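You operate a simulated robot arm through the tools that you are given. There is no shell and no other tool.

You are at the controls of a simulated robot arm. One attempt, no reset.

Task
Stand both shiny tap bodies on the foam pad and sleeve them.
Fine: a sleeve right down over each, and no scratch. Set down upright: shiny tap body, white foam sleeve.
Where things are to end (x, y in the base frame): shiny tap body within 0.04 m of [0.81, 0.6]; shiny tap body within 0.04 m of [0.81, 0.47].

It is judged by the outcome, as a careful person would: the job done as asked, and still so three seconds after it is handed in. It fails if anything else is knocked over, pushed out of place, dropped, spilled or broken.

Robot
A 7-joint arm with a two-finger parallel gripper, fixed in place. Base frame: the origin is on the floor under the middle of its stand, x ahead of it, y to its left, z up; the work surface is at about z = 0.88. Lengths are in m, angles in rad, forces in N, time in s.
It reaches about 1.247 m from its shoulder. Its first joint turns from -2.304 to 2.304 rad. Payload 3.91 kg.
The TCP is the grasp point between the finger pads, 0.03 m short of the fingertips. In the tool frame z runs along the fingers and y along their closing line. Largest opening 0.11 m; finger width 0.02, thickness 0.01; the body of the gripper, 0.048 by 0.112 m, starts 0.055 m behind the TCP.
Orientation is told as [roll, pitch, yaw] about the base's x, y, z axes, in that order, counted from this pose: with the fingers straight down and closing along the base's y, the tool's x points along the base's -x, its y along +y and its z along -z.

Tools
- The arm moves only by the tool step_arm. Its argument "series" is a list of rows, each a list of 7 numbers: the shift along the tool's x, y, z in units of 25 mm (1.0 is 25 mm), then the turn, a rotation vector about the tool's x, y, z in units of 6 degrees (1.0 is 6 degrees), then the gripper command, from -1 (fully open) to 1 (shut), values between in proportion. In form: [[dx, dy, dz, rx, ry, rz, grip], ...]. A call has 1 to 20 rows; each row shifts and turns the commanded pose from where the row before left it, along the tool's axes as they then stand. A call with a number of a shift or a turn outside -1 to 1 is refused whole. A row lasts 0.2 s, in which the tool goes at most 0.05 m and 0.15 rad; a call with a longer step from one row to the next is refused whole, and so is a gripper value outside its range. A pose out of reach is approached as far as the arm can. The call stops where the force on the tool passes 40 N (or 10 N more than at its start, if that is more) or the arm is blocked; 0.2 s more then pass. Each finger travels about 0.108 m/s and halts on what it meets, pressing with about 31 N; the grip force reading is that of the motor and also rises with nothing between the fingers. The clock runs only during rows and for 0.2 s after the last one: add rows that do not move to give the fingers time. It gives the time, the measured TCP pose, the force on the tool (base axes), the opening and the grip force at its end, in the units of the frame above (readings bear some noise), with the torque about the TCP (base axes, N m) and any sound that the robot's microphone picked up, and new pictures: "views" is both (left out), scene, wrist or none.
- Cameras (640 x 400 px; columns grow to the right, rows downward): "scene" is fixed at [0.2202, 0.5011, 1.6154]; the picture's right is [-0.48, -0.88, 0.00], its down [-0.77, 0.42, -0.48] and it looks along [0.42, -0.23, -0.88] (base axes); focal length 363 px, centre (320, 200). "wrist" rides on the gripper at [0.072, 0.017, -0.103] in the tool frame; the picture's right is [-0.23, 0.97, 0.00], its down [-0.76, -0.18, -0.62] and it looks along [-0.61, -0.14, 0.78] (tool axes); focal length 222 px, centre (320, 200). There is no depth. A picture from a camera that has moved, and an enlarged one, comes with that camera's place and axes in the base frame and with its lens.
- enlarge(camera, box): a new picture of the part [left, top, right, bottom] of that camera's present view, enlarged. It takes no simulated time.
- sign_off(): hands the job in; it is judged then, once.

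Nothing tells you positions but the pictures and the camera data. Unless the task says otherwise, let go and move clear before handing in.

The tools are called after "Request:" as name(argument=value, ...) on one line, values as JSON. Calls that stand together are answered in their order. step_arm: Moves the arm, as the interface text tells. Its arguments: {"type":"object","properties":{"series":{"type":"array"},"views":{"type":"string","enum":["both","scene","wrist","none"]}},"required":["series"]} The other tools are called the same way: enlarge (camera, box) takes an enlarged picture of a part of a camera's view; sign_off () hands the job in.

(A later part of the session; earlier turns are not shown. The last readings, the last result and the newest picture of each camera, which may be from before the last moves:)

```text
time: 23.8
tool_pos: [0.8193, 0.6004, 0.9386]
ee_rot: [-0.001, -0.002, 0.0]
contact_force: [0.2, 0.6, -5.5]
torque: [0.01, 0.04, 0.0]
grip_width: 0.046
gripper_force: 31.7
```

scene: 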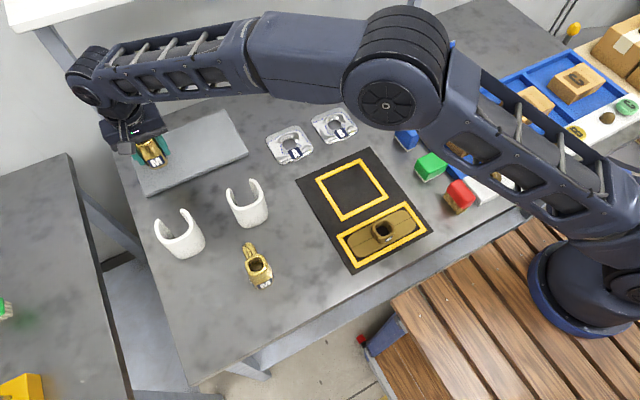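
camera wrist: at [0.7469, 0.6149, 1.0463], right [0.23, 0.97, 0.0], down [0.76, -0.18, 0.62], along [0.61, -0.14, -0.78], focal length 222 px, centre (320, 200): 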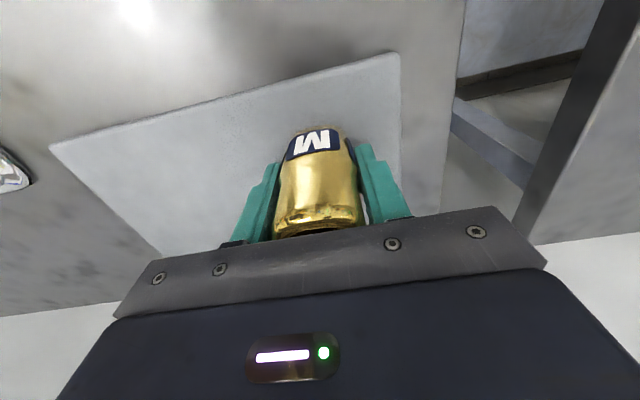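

Request:
step_arm(series=[[0, 0, 0.04, 0, 0, 0, 0.3], [0, 0, 0.04, 0, 0, 0, 0.3], [0, 0, 0, 0, 0, 0, 0.3]], views="wrist")

Request:
enlarge(camera="wrist", box=[220, 80, 420, 240])

```text
time: 24.6
tool_pos: [0.8192, 0.5998, 0.9389]
ee_rot: [0.001, -0.001, 0.001]
contact_force: [2.4, 6.2, 11.7]
torque: [0.0, 0.23, -0.07]
grip_width: 0.0456
gripper_force: 30.7
camera wrist: at [0.7471, 0.6146, 1.0416], right [0.23, 0.97, 0.0], down [0.76, -0.18, 0.62], along [0.61, -0.14, -0.78], focal length 222 px, centre (320, 200)
```

wrist: 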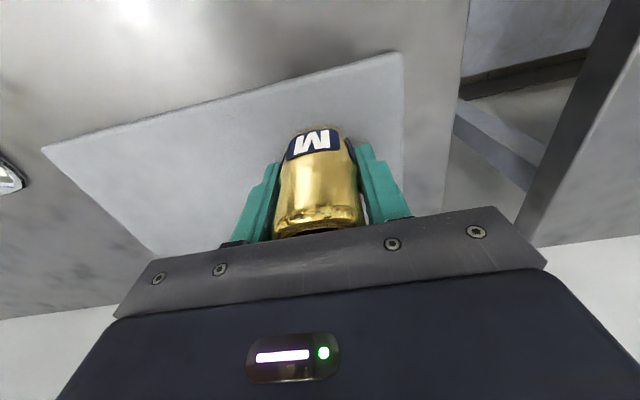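

```text
2.50 times, centred on (320, 160) of wrist
camera zoom: at [0.7471, 0.6146, 1.0416], right [0.23, 0.97, 0.0], down [0.76, -0.18, 0.62], along [0.61, -0.14, -0.78], focal length 555 px, centre (320, 300)
```

zoom: 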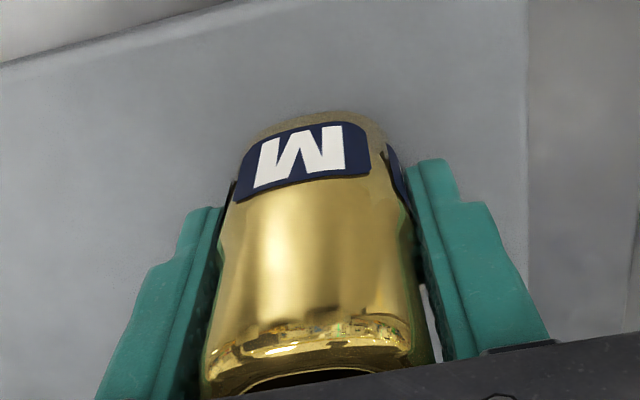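

Contact: the tap is resting on the pad and I'm pressing slightly. I'll ease off about 0.8 mm and then open the fingers gradually.

Request:
step_arm(series=[[0, 0, -0.025, 0, 0, 0, 0.3], [0, 0, 0, 0, 0, 0, 0.3]], views="none")

```text
time: 25.2
tool_pos: [0.8209, 0.5993, 0.9382]
ee_rot: [0.001, -0.001, 0.0]
contact_force: [1.8, 6.2, 16.6]
torque: [-0.14, 0.28, -0.1]
grip_width: 0.046
gripper_force: 30.6
```

Request:
step_arm(series=[[0, 0, -0.03, 0, 0, 0, 0.3], [0, 0, 0, 0, 0, 0, 0.3], [0, 0, 0, 0, 0, 0, 0.3]], views="none")

```text
time: 26.0
tool_pos: [0.8197, 0.5985, 0.9382]
ee_rot: [0.001, -0.001, 0.001]
contact_force: [-0.7, 0.8, 11.4]
torque: [0.11, -0.19, 0.01]
grip_width: 0.0457
gripper_force: 30.6
```

Request:
step_arm(series=[[0, 0, -0.02, 0, 0, 0, 0.3], [0, 0, 0, 0, 0, 0, 0.3], [0, 0, 0, 0, 0, 0, 0.3]], views="none")

```text
time: 26.8
tool_pos: [0.8201, 0.5996, 0.9384]
ee_rot: [0.0, 0.001, 0.001]
contact_force: [-1.2, -2.6, 2.4]
torque: [0.0, -0.13, -0.01]
grip_width: 0.0459
gripper_force: 31.1
```

The load is nearly neutral now. I'll open the fingers gradually to release the tap without disturbing it.

Request:
step_arm(series=[[0, 0, 0, 0, 0, 0, 0.2], [0, 0, 0, 0, 0, 0, 0.14], [0, 0, 0, 0, 0, 0, 0.08], [0, 0, 0, 0, 0, 0, 0.0], [0, 0, 0, 0, 0, 0, -0.2], [0, 0, 0, 0, 0, 0, -0.4], [0, 0, 0, 0, 0, 0, -0.7], [0, 0, 0, 0, 0, 0, -0.7]])

Request:
enlarge(camera="wrist", box=[220, 80, 420, 240])

Request:
enlarge(camera="scene", box=[60, 60, 260, 200])

```text
time: 28.6
tool_pos: [0.8207, 0.6005, 0.9398]
ee_rot: [0.0, 0.0, 0.0]
contact_force: [0.6, 0.0, -0.8]
torque: [0.01, -0.02, 0.02]
grip_width: 0.0935
gripper_force: 0.2
camera wrist: at [0.7475, 0.6155, 1.0421], right [0.23, 0.97, 0.0], down [0.76, -0.18, 0.62], along [0.61, -0.14, -0.78], focal length 222 px, centre (320, 200)
```

scene: 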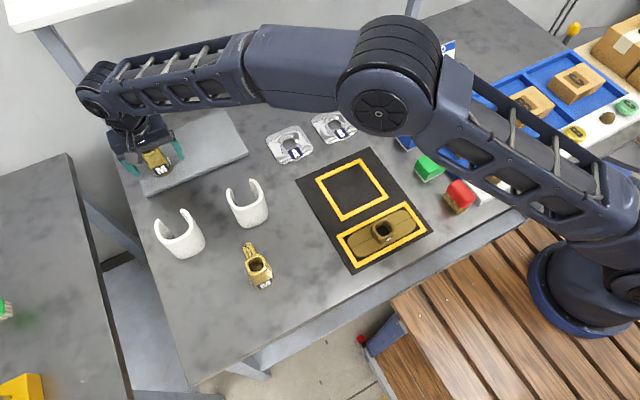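
wrist: 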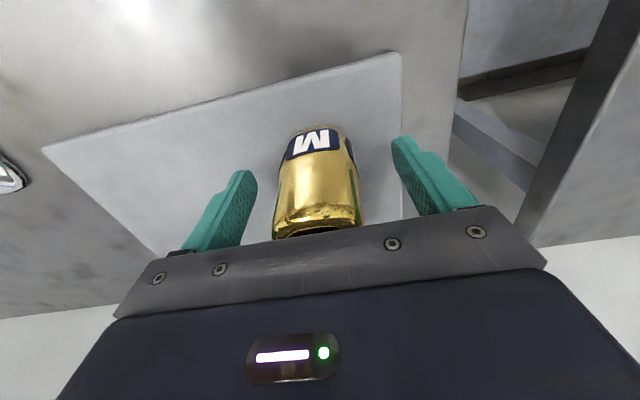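

```text
2.50 times, centred on (320, 160) of wrist
camera zoom: at [0.7475, 0.6155, 1.0421], right [0.23, 0.97, 0.0], down [0.76, -0.18, 0.62], along [0.61, -0.14, -0.78], focal length 555 px, centre (320, 300)
```

zoom: 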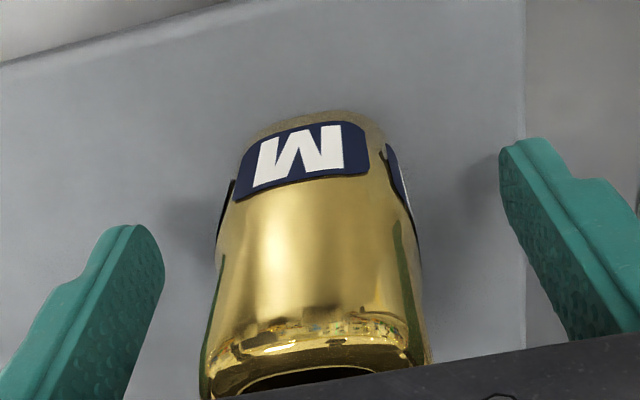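

```text
2.86 times, centred on (160, 130) of scene
camera zoom: at [0.2202, 0.5011, 1.6154], right [-0.48, -0.88, 0.0], down [-0.77, 0.42, -0.48], along [0.42, -0.23, -0.88], focal length 1036 px, centre (777, 400)
```

zoom: 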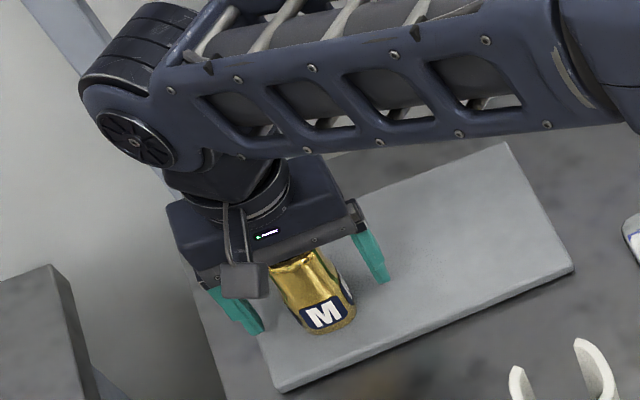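

Tap A stands free on the pad at about (0.82, 0.60) and didn't shift on release. I'll rise straight up and go back toward sleeve A.

Request:
step_arm(series=[[0, 0, -0.3, 0, 0, 0, -0.7], [0, 0, -0.7, 0, 0, 0, -0.7], [0, 0, -1, 0, 0, 0, -0.7], [0, 0, -1, 0, 0, 0, -0.7], [0, 0, -1, 0, 0, 0, -0.7], [0, 0, -1, 0, 0, 0, -0.7], [0, 0, -1, 0, 0, 0, -1], [0, 0, 0, 0, 0, 0, -1]])

Request:
enlarge(camera="scene", box=[60, 60, 260, 200])

Request:
enlarge(camera="wrist", box=[220, 50, 420, 210])

```text
time: 30.4
tool_pos: [0.8182, 0.6014, 1.0901]
ee_rot: [0.0, -0.001, -0.001]
contact_force: [-0.4, -0.5, 0.5]
torque: [0.01, 0.0, 0.0]
grip_width: 0.11
gripper_force: 0.0
camera wrist: at [0.7463, 0.6156, 1.1932], right [0.23, 0.97, 0.0], down [0.76, -0.18, 0.62], along [0.61, -0.14, -0.78], focal length 222 px, centre (320, 200)
```

scene: 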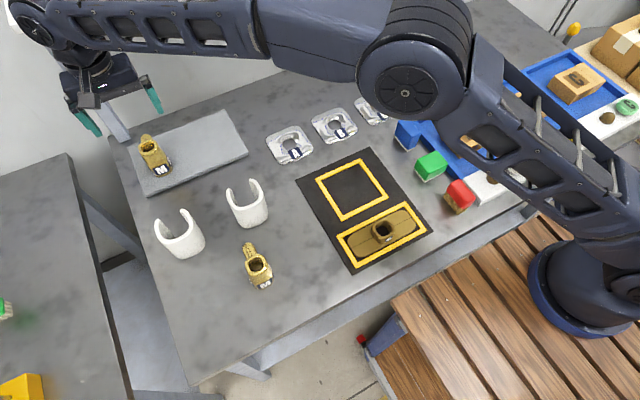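
wrist: 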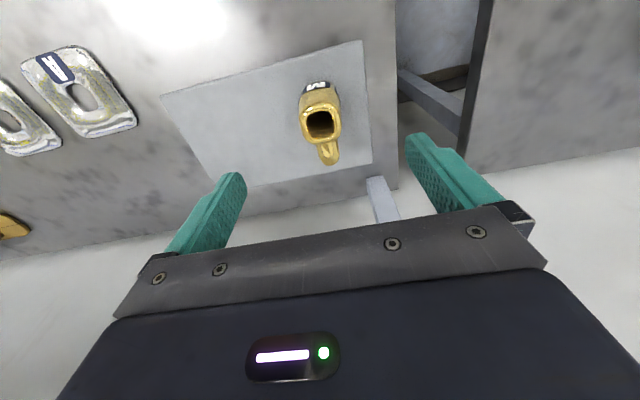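

```text
2.86 times, centred on (160, 130) of scene
camera zoom: at [0.2202, 0.5011, 1.6154], right [-0.48, -0.88, 0.0], down [-0.77, 0.42, -0.48], along [0.42, -0.23, -0.88], focal length 1036 px, centre (777, 400)
```

zoom: 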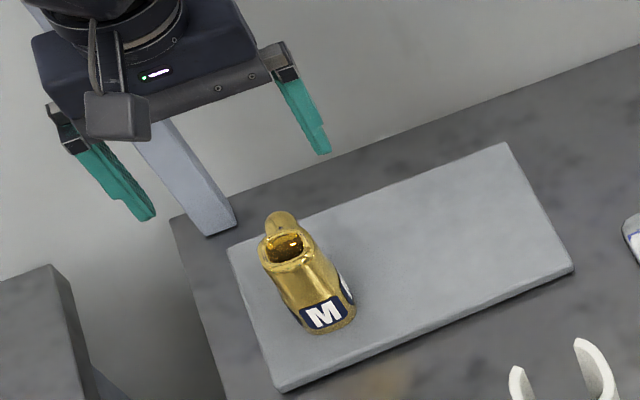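

```text
2.50 times, centred on (320, 130) of wrist
camera zoom: at [0.7463, 0.6156, 1.1932], right [0.23, 0.97, 0.0], down [0.76, -0.18, 0.62], along [0.61, -0.14, -0.78], focal length 555 px, centre (320, 375)
```

zoom: 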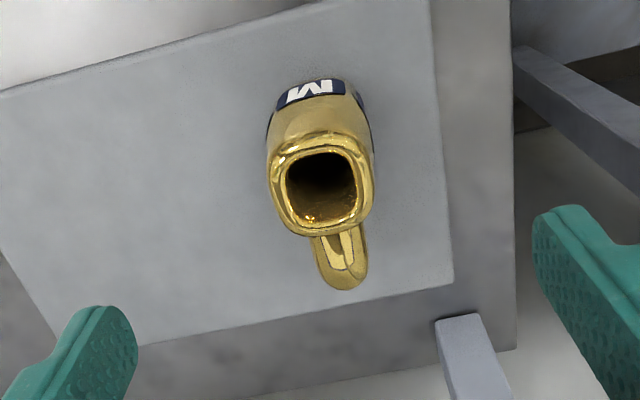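

Tap A is upright, with its rim at about (0.822, 0.598). Now I'll move back to look closely at sleeve A.

Request:
step_arm(series=[[0.95, 0.03, 0, 0, 0, 0, -1], [0.95, 0.03, 0, 0, 0, 0, -1], [0.95, 0.03, 0, 0, 0, 0, -1], [0.95, 0.03, 0, 0, 0, 0, -1], [0.95, 0.03, 0, 0, 0, 0, -1], [0.95, 0.03, 0, 0, 0, 0, -1], [0.95, 0.03, 0, 0, 0, 0, -1], [0.95, 0.03, 0, 0, 0, 0, -1], [0.5, 0.03, 0, 0, 0, 0, -1], [0, 0, 0, 0, 0, 0, -1]])

Request:
enlarge(camera="wrist", box=[240, 20, 440, 180])

```text
time: 32.6
tool_pos: [0.6189, 0.6051, 1.0902]
ee_rot: [-0.002, -0.002, 0.003]
contact_force: [-0.2, 0.2, -0.1]
torque: [0.04, 0.04, -0.04]
grip_width: 0.11
gripper_force: 0.1
camera wrist: at [0.5463, 0.6212, 1.193], right [0.23, 0.97, 0.0], down [0.76, -0.18, 0.62], along [0.61, -0.14, -0.78], focal length 222 px, centre (320, 200)
```

scene: 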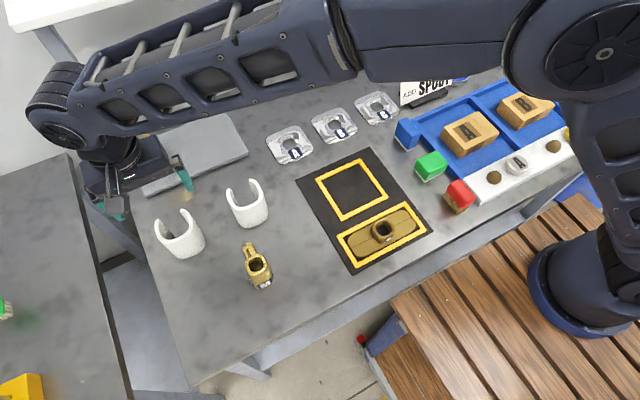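
wrist: 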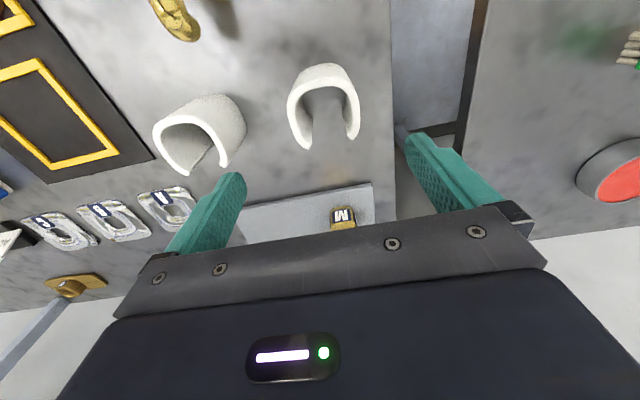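

```text
2.50 times, centred on (340, 100) of wrist
camera zoom: at [0.5463, 0.6212, 1.193], right [0.23, 0.97, 0.0], down [0.76, -0.18, 0.62], along [0.61, -0.14, -0.78], focal length 555 px, centre (270, 450)
```

zoom: 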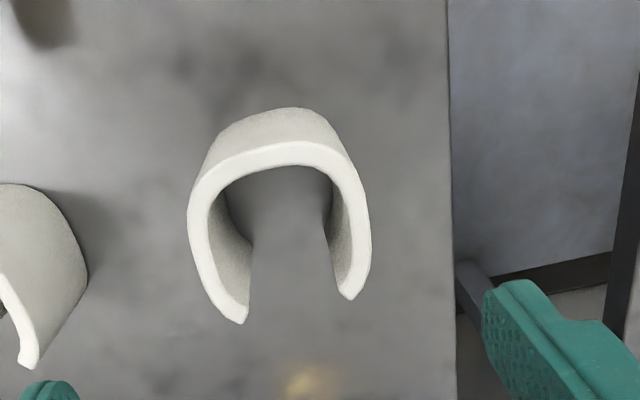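

From almost overhead, sleeve A's inside is centred at about (0.620, 0.609), 54 mm wide with a 39 mm gap, square to the axes. I'll descend around it.

Request:
step_arm(series=[[-0.1, 0.088, 0.4, 0, 0, 0, -1], [0, 0, 1, 0, 0, 0, -1], [0, 0, 1, 0, 0, 0, -1], [0, 0, 1, 0, 0, 0, -1], [0, 0, 1, 0, 0, 0, -1], [0, 0, 1, 0, 0, 0, -1], [0, 0, 0.98, 0, 0, 0, -1], [0, 0, 0, 0, 0, 0, -1]])

Request:
enlarge(camera="wrist", box=[200, 60, 440, 240])

```text
time: 34.4
tool_pos: [0.6213, 0.6106, 0.929]
ee_rot: [0.0, 0.0, -0.002]
contact_force: [-0.3, -0.5, 0.1]
torque: [0.01, 0.01, 0.01]
grip_width: 0.1101
gripper_force: 0.0
camera wrist: at [0.5488, 0.626, 1.0322], right [0.23, 0.97, 0.0], down [0.76, -0.18, 0.62], along [0.61, -0.14, -0.78], focal length 222 px, centre (320, 200)
```

scene: 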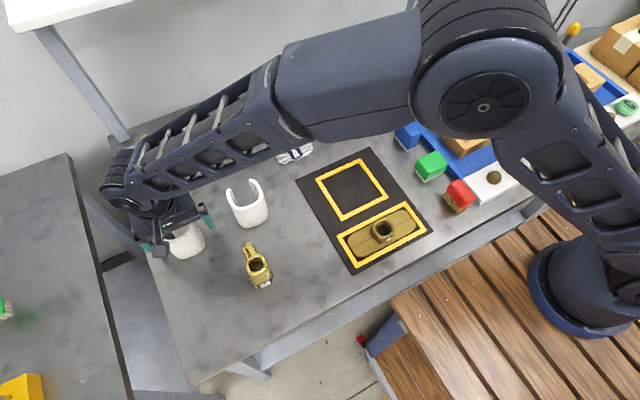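
wrist: 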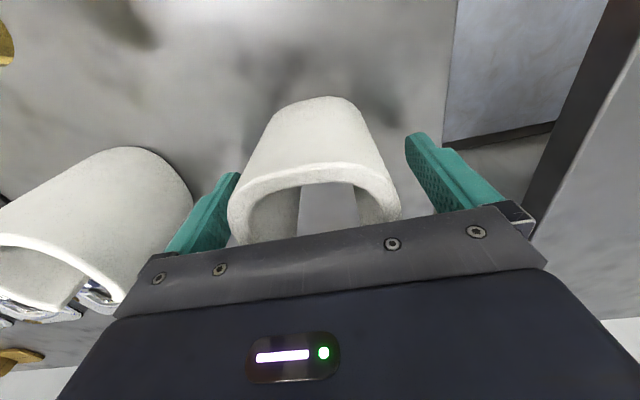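

```text
2.22 times, centred on (320, 150) of wrist
camera zoom: at [0.5488, 0.626, 1.0322], right [0.23, 0.97, 0.0], down [0.76, -0.18, 0.62], along [0.61, -0.14, -0.78], focal length 494 px, centre (320, 311)
```

zoom: 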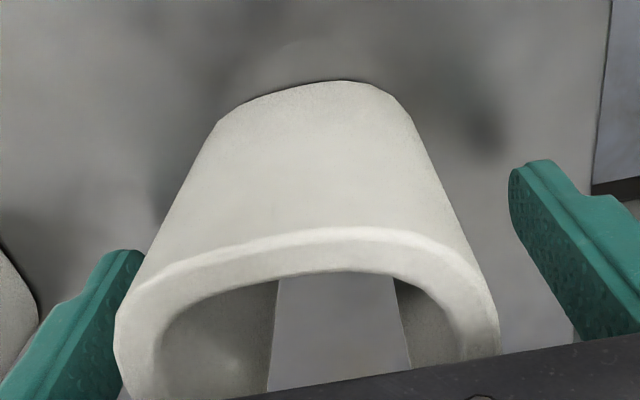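

The sleeve's front wall sits 35.5 mm behind the TCP, so the sleeve is centred on the tool to within about 1 mm. I'll close on it gradually.

Request:
step_arm(series=[[0, 0, 0, 0, 0, 0, -0.6], [0, 0, 0, 0, 0, 0, -0.4], [0, 0, 0, 0, 0, 0, -0.32], [0, 0, 0, 0, 0, 0, -0.28], [0, 0, 0, 0, 0, 0, -0.24], [0, 0, 0, 0, 0, 0, -0.2], [0, 0, 0, 0, 0, 0, -0.16], [0, 0, 0, 0, 0, 0, -0.16]], views="wrist")

Request:
enlarge(camera="wrist", box=[200, 60, 440, 240])

```text
time: 36.2
tool_pos: [0.6214, 0.6106, 0.9287]
ee_rot: [-0.001, 0.0, 0.001]
contact_force: [-0.1, -0.5, -0.1]
torque: [-0.03, 0.02, 0.01]
grip_width: 0.0709
gripper_force: 30.9
camera wrist: at [0.5488, 0.626, 1.0324], right [0.23, 0.97, 0.0], down [0.76, -0.18, 0.62], along [0.61, -0.14, -0.78], focal length 222 px, centre (320, 200)
```

wrist: 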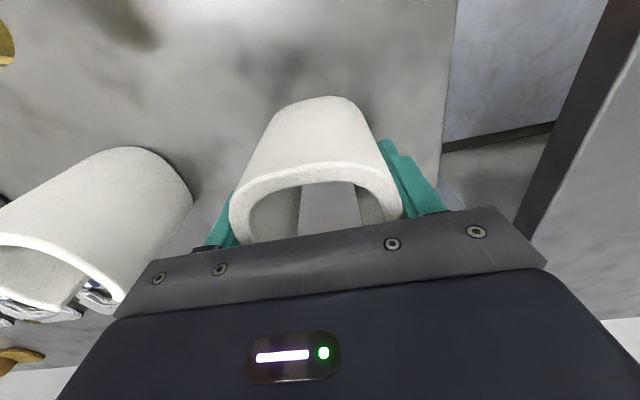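

```text
2.22 times, centred on (320, 150) of wrist
camera zoom: at [0.5488, 0.626, 1.0324], right [0.23, 0.97, 0.0], down [0.76, -0.18, 0.62], along [0.61, -0.14, -0.78], focal length 494 px, centre (320, 311)
```

zoom: 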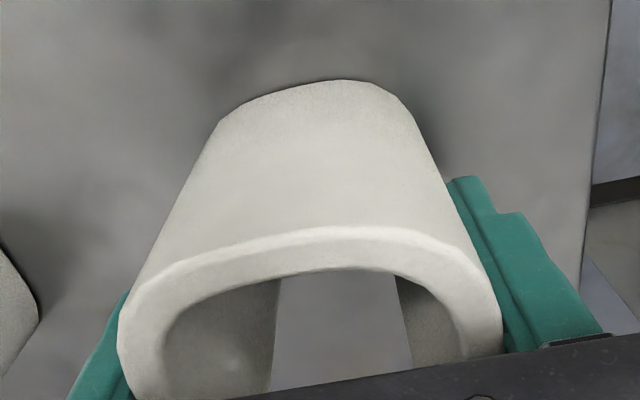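

Sleeve A is gripped at 71 mm. I'll lift it straight up and check that it hangs level.

Request:
step_arm(series=[[0, 0, -0.2, 0, 0, 0, -0.16], [0, 0, -0.4, 0, 0, 0, -0.16], [0, 0, -0.8, 0, 0, 0, -0.16], [0, 0, -1, 0, 0, 0, -0.16], [0, 0, -1, 0, 0, 0, -0.16], [0, 0, -1, 0, 0, 0, -0.16], [0, 0, -1, 0, 0, 0, -0.16], [0, 0, -0.8, 0, 0, 0, -0.16], [0, 0, 0, 0, 0, 0, -0.16]])

Request:
enlarge(camera="wrist", box=[200, 60, 440, 240])

```text
time: 38.2
tool_pos: [0.6204, 0.6084, 1.0861]
ee_rot: [0.0, 0.0, 0.001]
contact_force: [-0.5, 1.0, 0.1]
torque: [-0.03, 0.01, -0.01]
grip_width: 0.0709
gripper_force: 31.0
camera wrist: at [0.5473, 0.6236, 1.1883], right [0.23, 0.97, 0.0], down [0.76, -0.18, 0.62], along [0.61, -0.14, -0.78], focal length 222 px, centre (320, 200)
```

scene: 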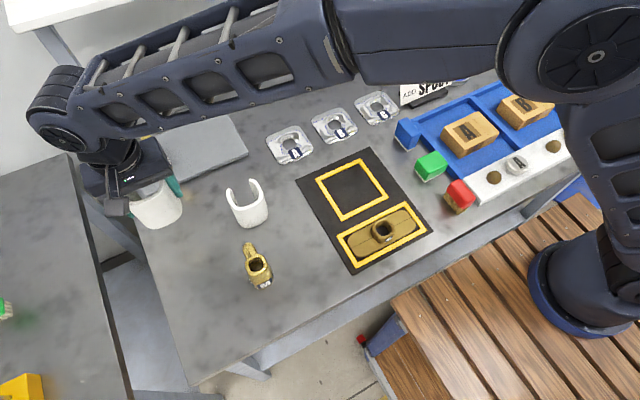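
wrist: 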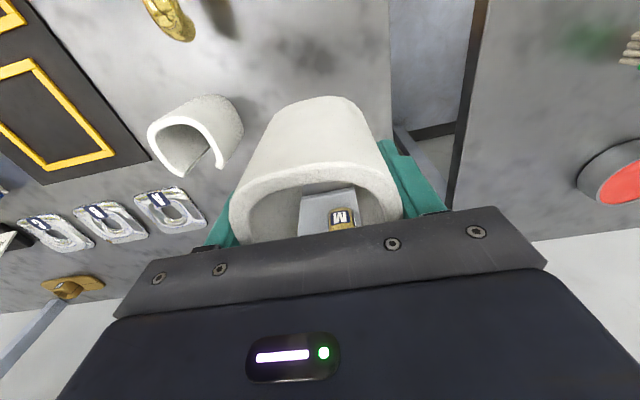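

```text
2.22 times, centred on (320, 150) of wrist
camera zoom: at [0.5473, 0.6236, 1.1883], right [0.23, 0.97, 0.0], down [0.76, -0.18, 0.62], along [0.61, -0.14, -0.78], focal length 494 px, centre (320, 311)
```

zoom: 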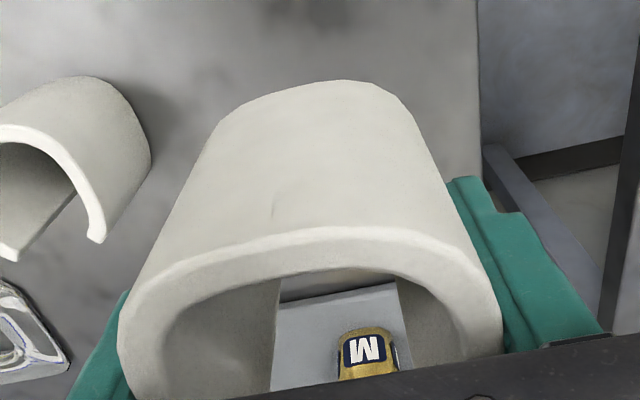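

Sleeve A hangs level, with tap A visible ahead through its gap. I'll carry it over to tap A, staying about 5 cm above the tap.

Request:
step_arm(series=[[-0.808, -0.036, 0, 0, 0, 0, -0.16], [-0.808, -0.036, 0, 0, 0, 0, -0.16], [-0.808, -0.036, 0, 0, 0, 0, -0.16], [-0.808, -0.036, 0, 0, 0, 0, -0.16], [-0.808, -0.036, 0, 0, 0, 0, -0.16], [-0.808, -0.036, 0, 0, 0, 0, -0.16], [-0.808, -0.036, 0, 0, 0, 0, -0.16], [-0.808, -0.036, 0, 0, 0, 0, -0.16], [-0.808, -0.036, 0, 0, 0, 0, -0.16], [-0.808, -0.036, 0, 0, 0, 0, -0.16], [0, 0, 0, 0, 0, 0, -0.16]])

Request:
enlarge(camera="wrist", box=[200, 40, 440, 240])

Request:
enlarge(camera="scene", box=[60, 60, 220, 200])

```text
time: 40.6
tool_pos: [0.8202, 0.6005, 1.0836]
ee_rot: [-0.001, -0.001, 0.001]
contact_force: [0.2, 0.9, -0.4]
torque: [0.07, 0.04, -0.02]
grip_width: 0.071
gripper_force: 31.6
camera wrist: at [0.7478, 0.6154, 1.1877], right [0.23, 0.97, 0.0], down [0.76, -0.18, 0.62], along [0.61, -0.14, -0.78], focal length 222 px, centre (320, 200)
```

scene: 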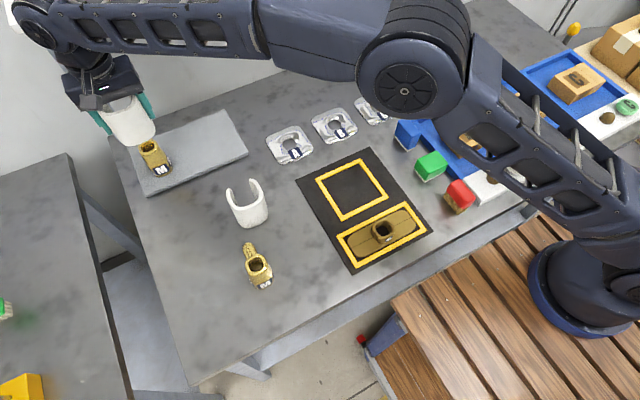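
wrist: 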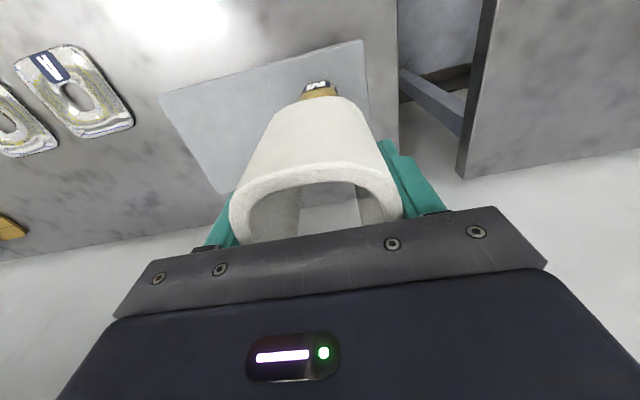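

```text
2.00 times, centred on (320, 140) of wrist
camera zoom: at [0.7478, 0.6154, 1.1877], right [0.23, 0.97, 0.0], down [0.76, -0.18, 0.62], along [0.61, -0.14, -0.78], focal length 444 px, centre (320, 320)
```

zoom: 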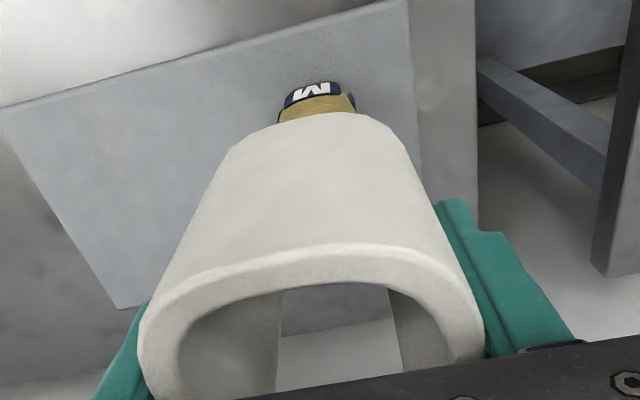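

```text
2.86 times, centred on (140, 130) of scene
camera zoom: at [0.2202, 0.5011, 1.6154], right [-0.48, -0.88, 0.0], down [-0.77, 0.42, -0.48], along [0.42, -0.23, -0.88], focal length 1036 px, centre (834, 400)
```

zoom: 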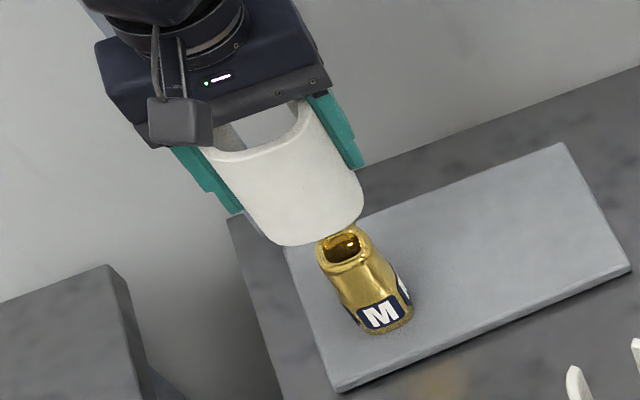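

Sleeve A is roughly above tap A. Before lowering I'll check the relative alignment with larger zooms from both cameras.

Request:
enlarge(camera="scene", box=[100, 90, 180, 190])

Request:
enlarge(camera="wrist", box=[260, 60, 380, 140])

```text
4.00 times, centred on (140, 140) of scene
camera zoom: at [0.2202, 0.5011, 1.6154], right [-0.48, -0.88, 0.0], down [-0.77, 0.42, -0.48], along [0.42, -0.23, -0.88], focal length 1451 px, centre (1040, 440)
```

zoom: 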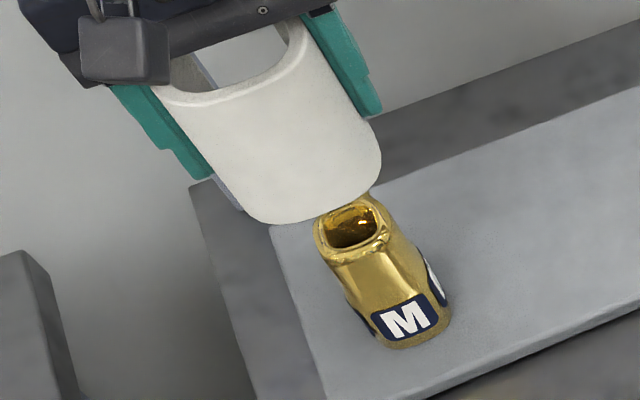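

```text
5.00 times, centred on (320, 100) of wrist
camera zoom: at [0.7478, 0.6154, 1.1877], right [0.23, 0.97, 0.0], down [0.76, -0.18, 0.62], along [0.61, -0.14, -0.78], focal length 1111 px, centre (320, 700)
```

zoom: 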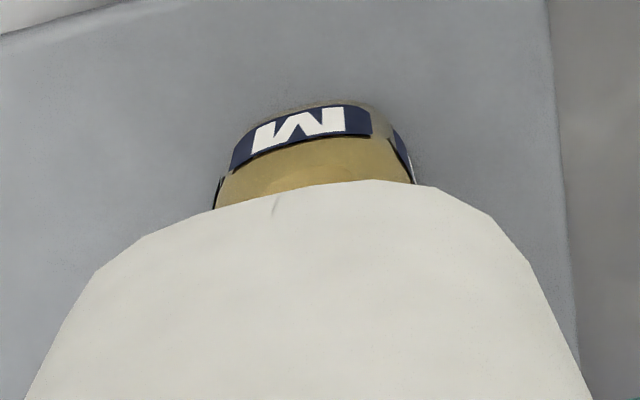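

The tap looks to be about 2 mm further forward than the sleeve's centre, so I'll shift +2 mm in x. Then I'll lower to just above the tap's rim and check again.

Request:
step_arm(series=[[-0.08, 0, 0.4, 0, 0, 0, -0.16], [0, 0, 0.5, 0, 0, 0, -0.16], [0, 0, 0.5, 0, 0, 0, -0.16], [0, 0, 0.4, 0, 0, 0, -0.16], [0, 0, 0, 0, 0, 0, -0.16]])

Request:
enlarge(camera="scene", box=[100, 90, 180, 190])

Request:
enlarge(camera="wrist", box=[200, 60, 440, 240])

```text
time: 41.8
tool_pos: [0.8235, 0.5994, 1.0399]
ee_rot: [-0.001, -0.001, 0.0]
contact_force: [0.1, -0.1, -1.3]
torque: [-0.01, 0.01, 0.03]
grip_width: 0.071
gripper_force: 30.8
camera wrist: at [0.7508, 0.615, 1.1429], right [0.23, 0.97, 0.0], down [0.76, -0.18, 0.62], along [0.61, -0.14, -0.78], focal length 222 px, centre (320, 200)
```

scene: 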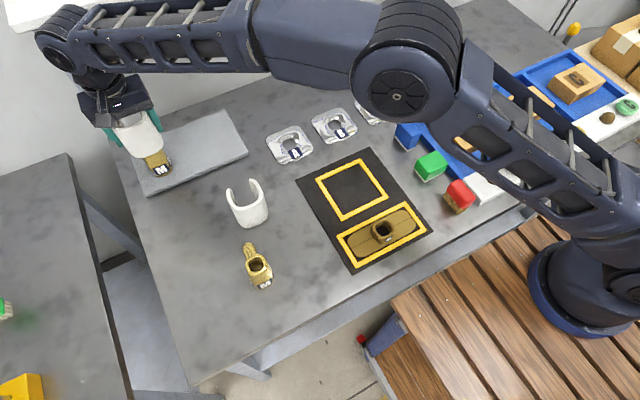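
wrist: 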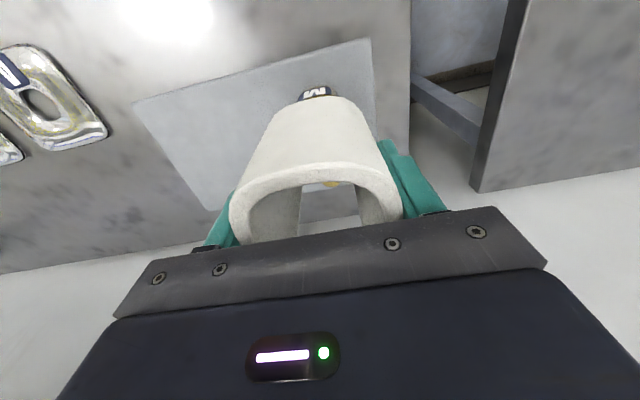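

```text
4.00 times, centred on (140, 140) of scene
camera zoom: at [0.2202, 0.5011, 1.6154], right [-0.48, -0.88, 0.0], down [-0.77, 0.42, -0.48], along [0.42, -0.23, -0.88], focal length 1451 px, centre (1040, 440)
```

zoom: 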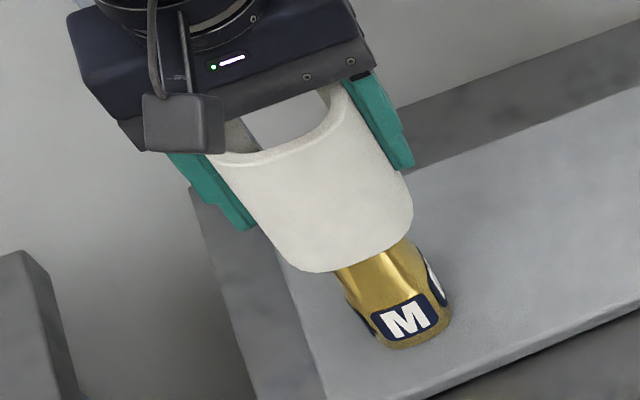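

```text
2.22 times, centred on (320, 150) of wrist
camera zoom: at [0.7508, 0.615, 1.1429], right [0.23, 0.97, 0.0], down [0.76, -0.18, 0.62], along [0.61, -0.14, -0.78], focal length 494 px, centre (320, 311)
```

zoom: 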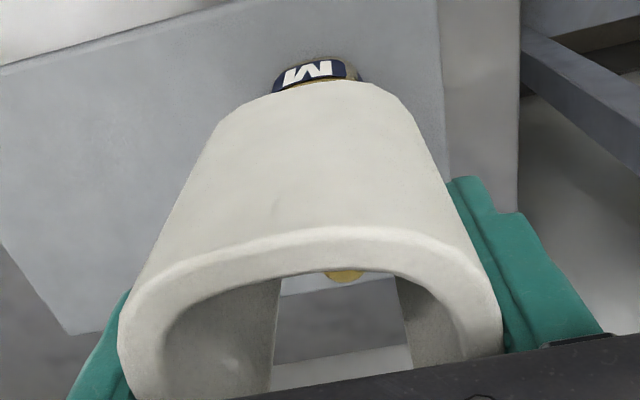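

The spout is centred in the gap and the body lines up under the sleeve. I'll lower slowly over the rim while watching the forces.

Request:
step_arm(series=[[0, 0, 0.2, 0, 0, 0, -0.16], [0, 0, 0.2, 0, 0, 0, -0.16], [0, 0, 0.2, 0, 0, 0, -0.16], [0, 0, 0.2, 0, 0, 0, -0.16], [0, 0, 0, 0, 0, 0, -0.16]])

Request:
enlarge(camera="scene", box=[100, 90, 180, 190])

Request:
enlarge(camera="wrist", box=[200, 60, 440, 240])

```text
time: 43.0
tool_pos: [0.8242, 0.6008, 1.0195]
ee_rot: [-0.002, 0.001, -0.001]
contact_force: [-0.3, 0.6, 0.2]
torque: [0.02, -0.01, -0.01]
grip_width: 0.0707
gripper_force: 30.5
camera wrist: at [0.7515, 0.6152, 1.1235], right [0.23, 0.97, 0.0], down [0.76, -0.18, 0.62], along [0.61, -0.14, -0.78], focal length 222 px, centre (320, 200)
```

scene: 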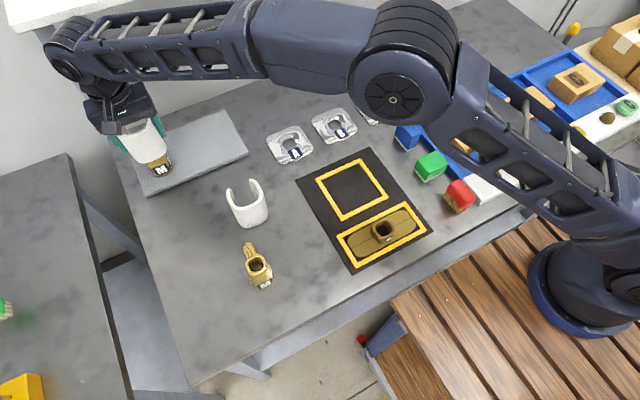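
wrist: 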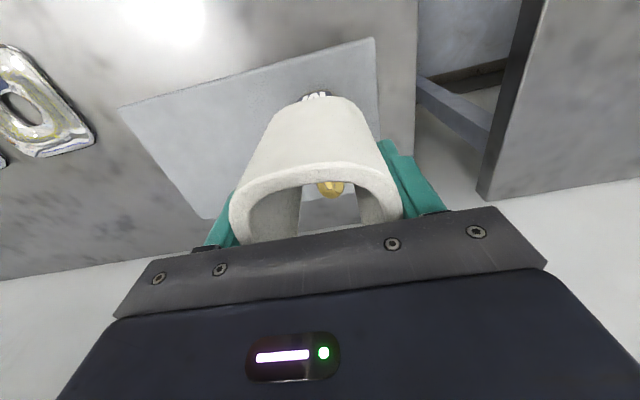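

```text
4.00 times, centred on (140, 140) of scene
camera zoom: at [0.2202, 0.5011, 1.6154], right [-0.48, -0.88, 0.0], down [-0.77, 0.42, -0.48], along [0.42, -0.23, -0.88], focal length 1451 px, centre (1040, 440)
```

zoom: 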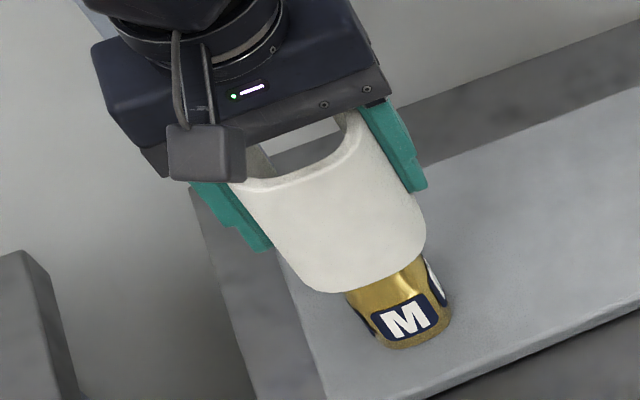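

```text
2.22 times, centred on (320, 150) of wrist
camera zoom: at [0.7515, 0.6152, 1.1235], right [0.23, 0.97, 0.0], down [0.76, -0.18, 0.62], along [0.61, -0.14, -0.78], focal length 494 px, centre (320, 311)
```

zoom: 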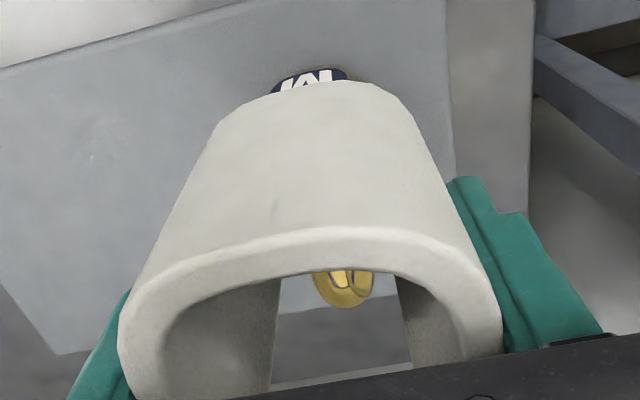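

No contact so far and the alignment still looks good. I'll continue down in short segments.

Request:
step_arm(series=[[0, 0, 0.2, 0, 0, 0, -0.16], [0, 0, 0.2, 0, 0, 0, -0.16], [0, 0, 0.2, 0, 0, 0, -0.16], [0, 0, 0, 0, 0, 0, -0.16]])

Request:
enlarge(camera="scene", box=[100, 90, 180, 190])

Request:
enlarge(camera="wrist", box=[200, 60, 440, 240])

```text
time: 44.0
tool_pos: [0.8234, 0.5984, 1.0056]
ee_rot: [0.0, 0.0, 0.002]
contact_force: [-0.6, 0.8, -0.2]
torque: [0.01, 0.01, -0.03]
grip_width: 0.0709
gripper_force: 31.3
camera wrist: at [0.7511, 0.6137, 1.1089], right [0.23, 0.97, 0.0], down [0.76, -0.18, 0.62], along [0.61, -0.14, -0.78], focal length 222 px, centre (320, 200)
```

scene: 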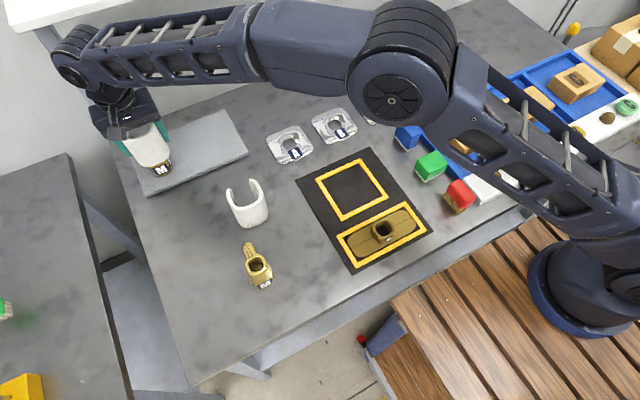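
wrist: 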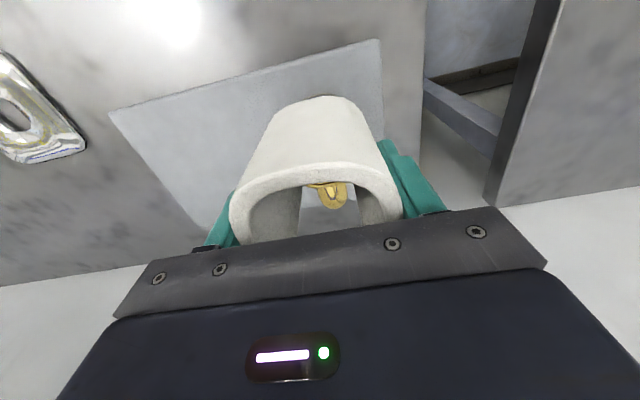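

```text
4.00 times, centred on (140, 140) of scene
camera zoom: at [0.2202, 0.5011, 1.6154], right [-0.48, -0.88, 0.0], down [-0.77, 0.42, -0.48], along [0.42, -0.23, -0.88], focal length 1451 px, centre (1040, 440)
```

zoom: 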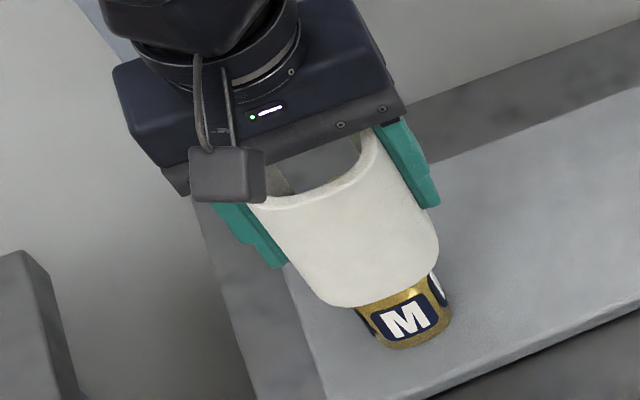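

```text
2.22 times, centred on (320, 150) of wrist
camera zoom: at [0.7511, 0.6137, 1.1089], right [0.23, 0.97, 0.0], down [0.76, -0.18, 0.62], along [0.61, -0.14, -0.78], focal length 494 px, centre (320, 311)
```

zoom: 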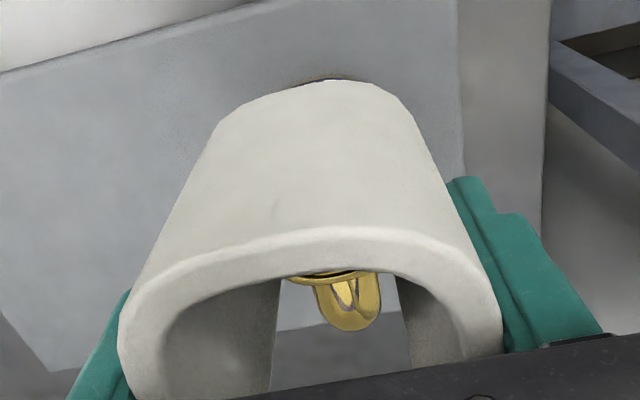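

The rim and spout show inside the sleeve, centred to within about 1 mm by calculation. I'll continue lowering.

Request:
step_arm(series=[[0, 0, 0.2, 0, 0, 0, -0.16], [0, 0, 0.2, 0, 0, 0, -0.16], [0, 0, 0.2, 0, 0, 0, -0.16], [0, 0, 0, 0, 0, 0, -0.16]])

Request:
enlarge(camera="wrist", box=[200, 60, 440, 240])

Request:
enlarge(camera="scene", box=[100, 90, 180, 190])

```text
time: 45.0
tool_pos: [0.8236, 0.5984, 0.991]
ee_rot: [0.0, 0.001, 0.0]
contact_force: [0.4, -0.5, 0.7]
torque: [0.02, 0.05, -0.02]
grip_width: 0.0706
gripper_force: 31.3
camera wrist: at [0.7514, 0.6139, 1.0933], right [0.23, 0.97, 0.0], down [0.76, -0.18, 0.62], along [0.61, -0.14, -0.78], focal length 222 px, centre (320, 200)
```

scene: 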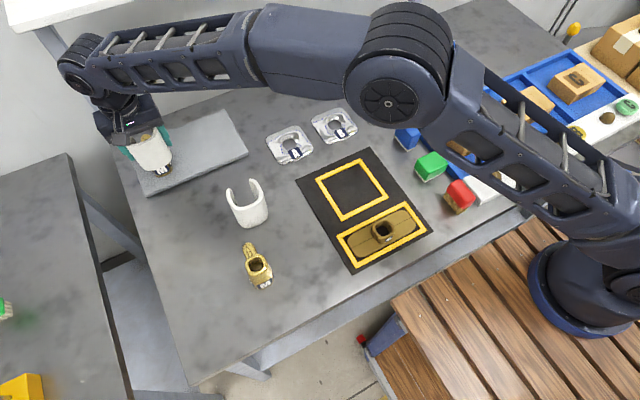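
wrist: 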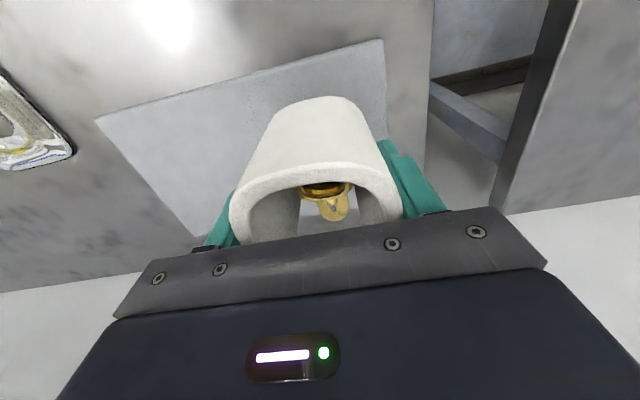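

```text
2.22 times, centred on (320, 150) of wrist
camera zoom: at [0.7514, 0.6139, 1.0933], right [0.23, 0.97, 0.0], down [0.76, -0.18, 0.62], along [0.61, -0.14, -0.78], focal length 494 px, centre (320, 311)
```

zoom: 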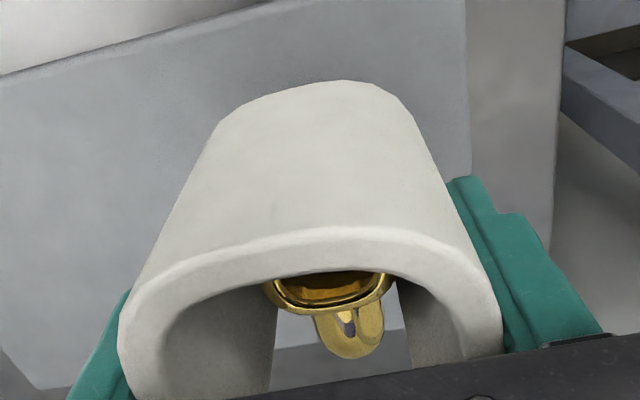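

```text
4.00 times, centred on (140, 140) of scene
camera zoom: at [0.2202, 0.5011, 1.6154], right [-0.48, -0.88, 0.0], down [-0.77, 0.42, -0.48], along [0.42, -0.23, -0.88], focal length 1451 px, centre (1040, 440)
```

zoom: 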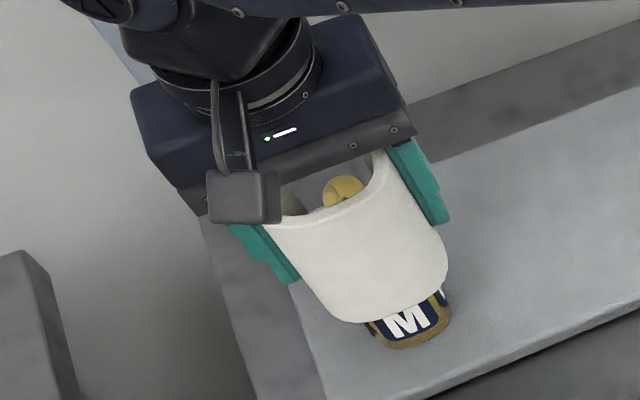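

Request:
step_arm(series=[[0, 0, 0.15, 0, 0, 0, -0.16], [0, 0, 0.15, 0, 0, 0, -0.16], [0, 0, 0.15, 0, 0, 0, -0.16], [0, 0, 0.15, 0, 0, 0, -0.16], [0, 0, 0, 0, 0, 0, -0.16]])

Request:
enlarge(camera="wrist", box=[200, 60, 440, 240])

```text
time: 46.2
tool_pos: [0.8251, 0.5991, 0.9738]
ee_rot: [0.0, -0.001, 0.0]
contact_force: [-0.9, 0.2, 0.2]
torque: [0.0, 0.01, -0.03]
grip_width: 0.0713
gripper_force: 30.8
camera wrist: at [0.752, 0.6152, 1.0772], right [0.23, 0.97, 0.0], down [0.76, -0.18, 0.62], along [0.61, -0.14, -0.78], focal length 222 px, centre (320, 200)
```

scene: 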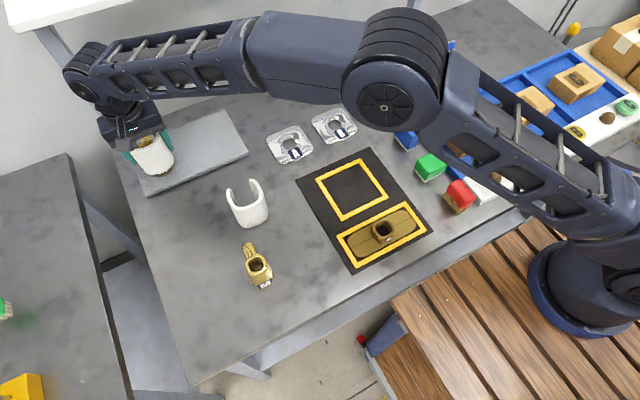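
wrist: 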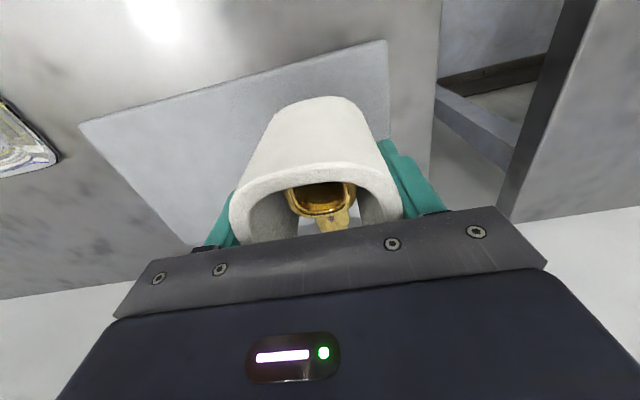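

```text
2.22 times, centred on (320, 150) of wrist
camera zoom: at [0.752, 0.6152, 1.0772], right [0.23, 0.97, 0.0], down [0.76, -0.18, 0.62], along [0.61, -0.14, -0.78], focal length 494 px, centre (320, 311)
```

zoom: 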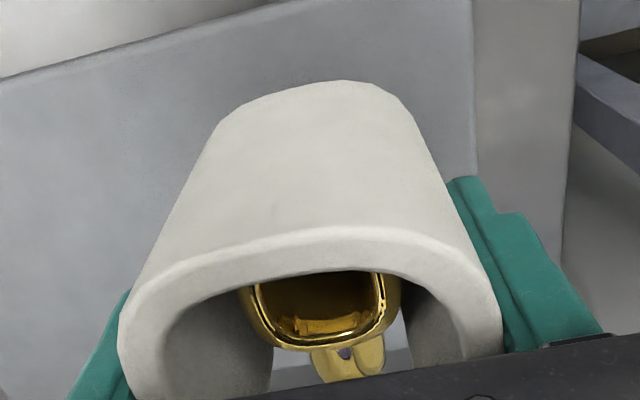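

Tap A's rim is centred within the sleeve and the forces are near zero. I'll continue to about 8 mm above the pad.

Request:
step_arm(series=[[0, 0, 0.15, 0, 0, 0, -0.16], [0, 0, 0.15, 0, 0, 0, -0.16], [0, 0, 0.15, 0, 0, 0, -0.16], [0, 0, 0.15, 0, 0, 0, -0.16], [0, 0, 0, 0, 0, 0, -0.16]], views="wrist")

Request:
step_arm(series=[[0, 0, 0.1, 0, 0, 0, -0.16], [0, 0, 0.1, 0, 0, 0, -0.16], [0, 0, 0.1, 0, 0, 0, -0.16], [0, 0, 0, 0, 0, 0, -0.16]], views="wrist")

```text
time: 47.4
tool_pos: [0.8229, 0.5996, 0.9599]
ee_rot: [-0.001, -0.001, -0.001]
contact_force: [0.2, -0.7, 0.7]
torque: [-0.02, 0.0, -0.02]
grip_width: 0.0711
gripper_force: 31.1
camera wrist: at [0.7507, 0.6154, 1.0618], right [0.23, 0.97, 0.0], down [0.76, -0.18, 0.62], along [0.61, -0.14, -0.78], focal length 222 px, centre (320, 200)
```

wrist: 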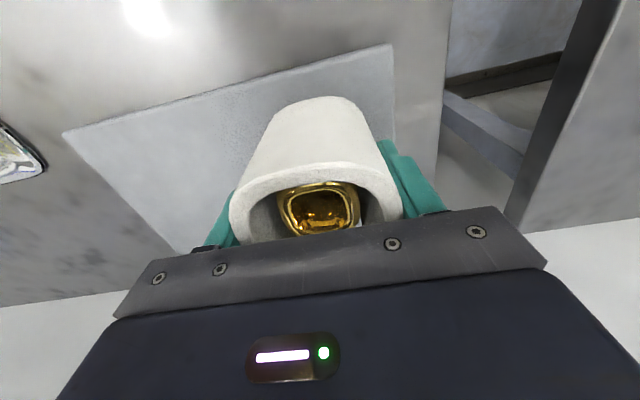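

```text
time: 48.4
tool_pos: [0.8221, 0.5992, 0.9523]
ee_rot: [0.0, 0.001, 0.0]
contact_force: [0.2, -0.8, 0.4]
torque: [-0.02, 0.01, -0.02]
grip_width: 0.0711
gripper_force: 31.2
camera wrist: at [0.7501, 0.6147, 1.0549], right [0.23, 0.97, 0.0], down [0.76, -0.18, 0.62], along [0.61, -0.14, -0.78], focal length 222 px, centre (320, 200)
```

wrist: 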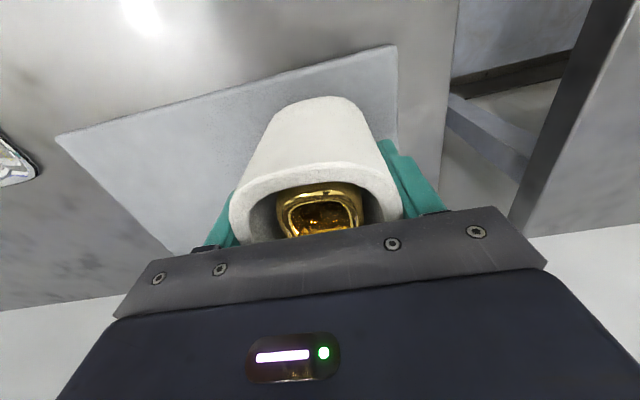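

Request:
step_arm(series=[[0, 0, 0.1, 0, 0, 0, -0.16], [0, 0, 0.1, 0, 0, 0, -0.16], [0, 0, 0.06, 0, 0, 0, -0.16], [0, 0, 0, 0, 0, 0, -0.16]], views="none")

Request:
step_arm(series=[[0, 0, 0.04, 0, 0, 0, -0.16], [0, 0, 0, 0, 0, 0, -0.16], [0, 0, 0, 0, 0, 0, -0.16]], views="none")

```text
time: 49.4
tool_pos: [0.8211, 0.6002, 0.9453]
ee_rot: [0.001, 0.001, 0.002]
contact_force: [0.2, 0.4, -1.2]
torque: [0.04, -0.01, -0.07]
grip_width: 0.0708
gripper_force: 30.9
```

```text
time: 50.2
tool_pos: [0.8236, 0.6006, 0.9434]
ee_rot: [0.001, 0.0, 0.001]
contact_force: [-0.8, -0.5, 0.9]
torque: [0.02, 0.01, 0.01]
grip_width: 0.071
gripper_force: 30.9
```

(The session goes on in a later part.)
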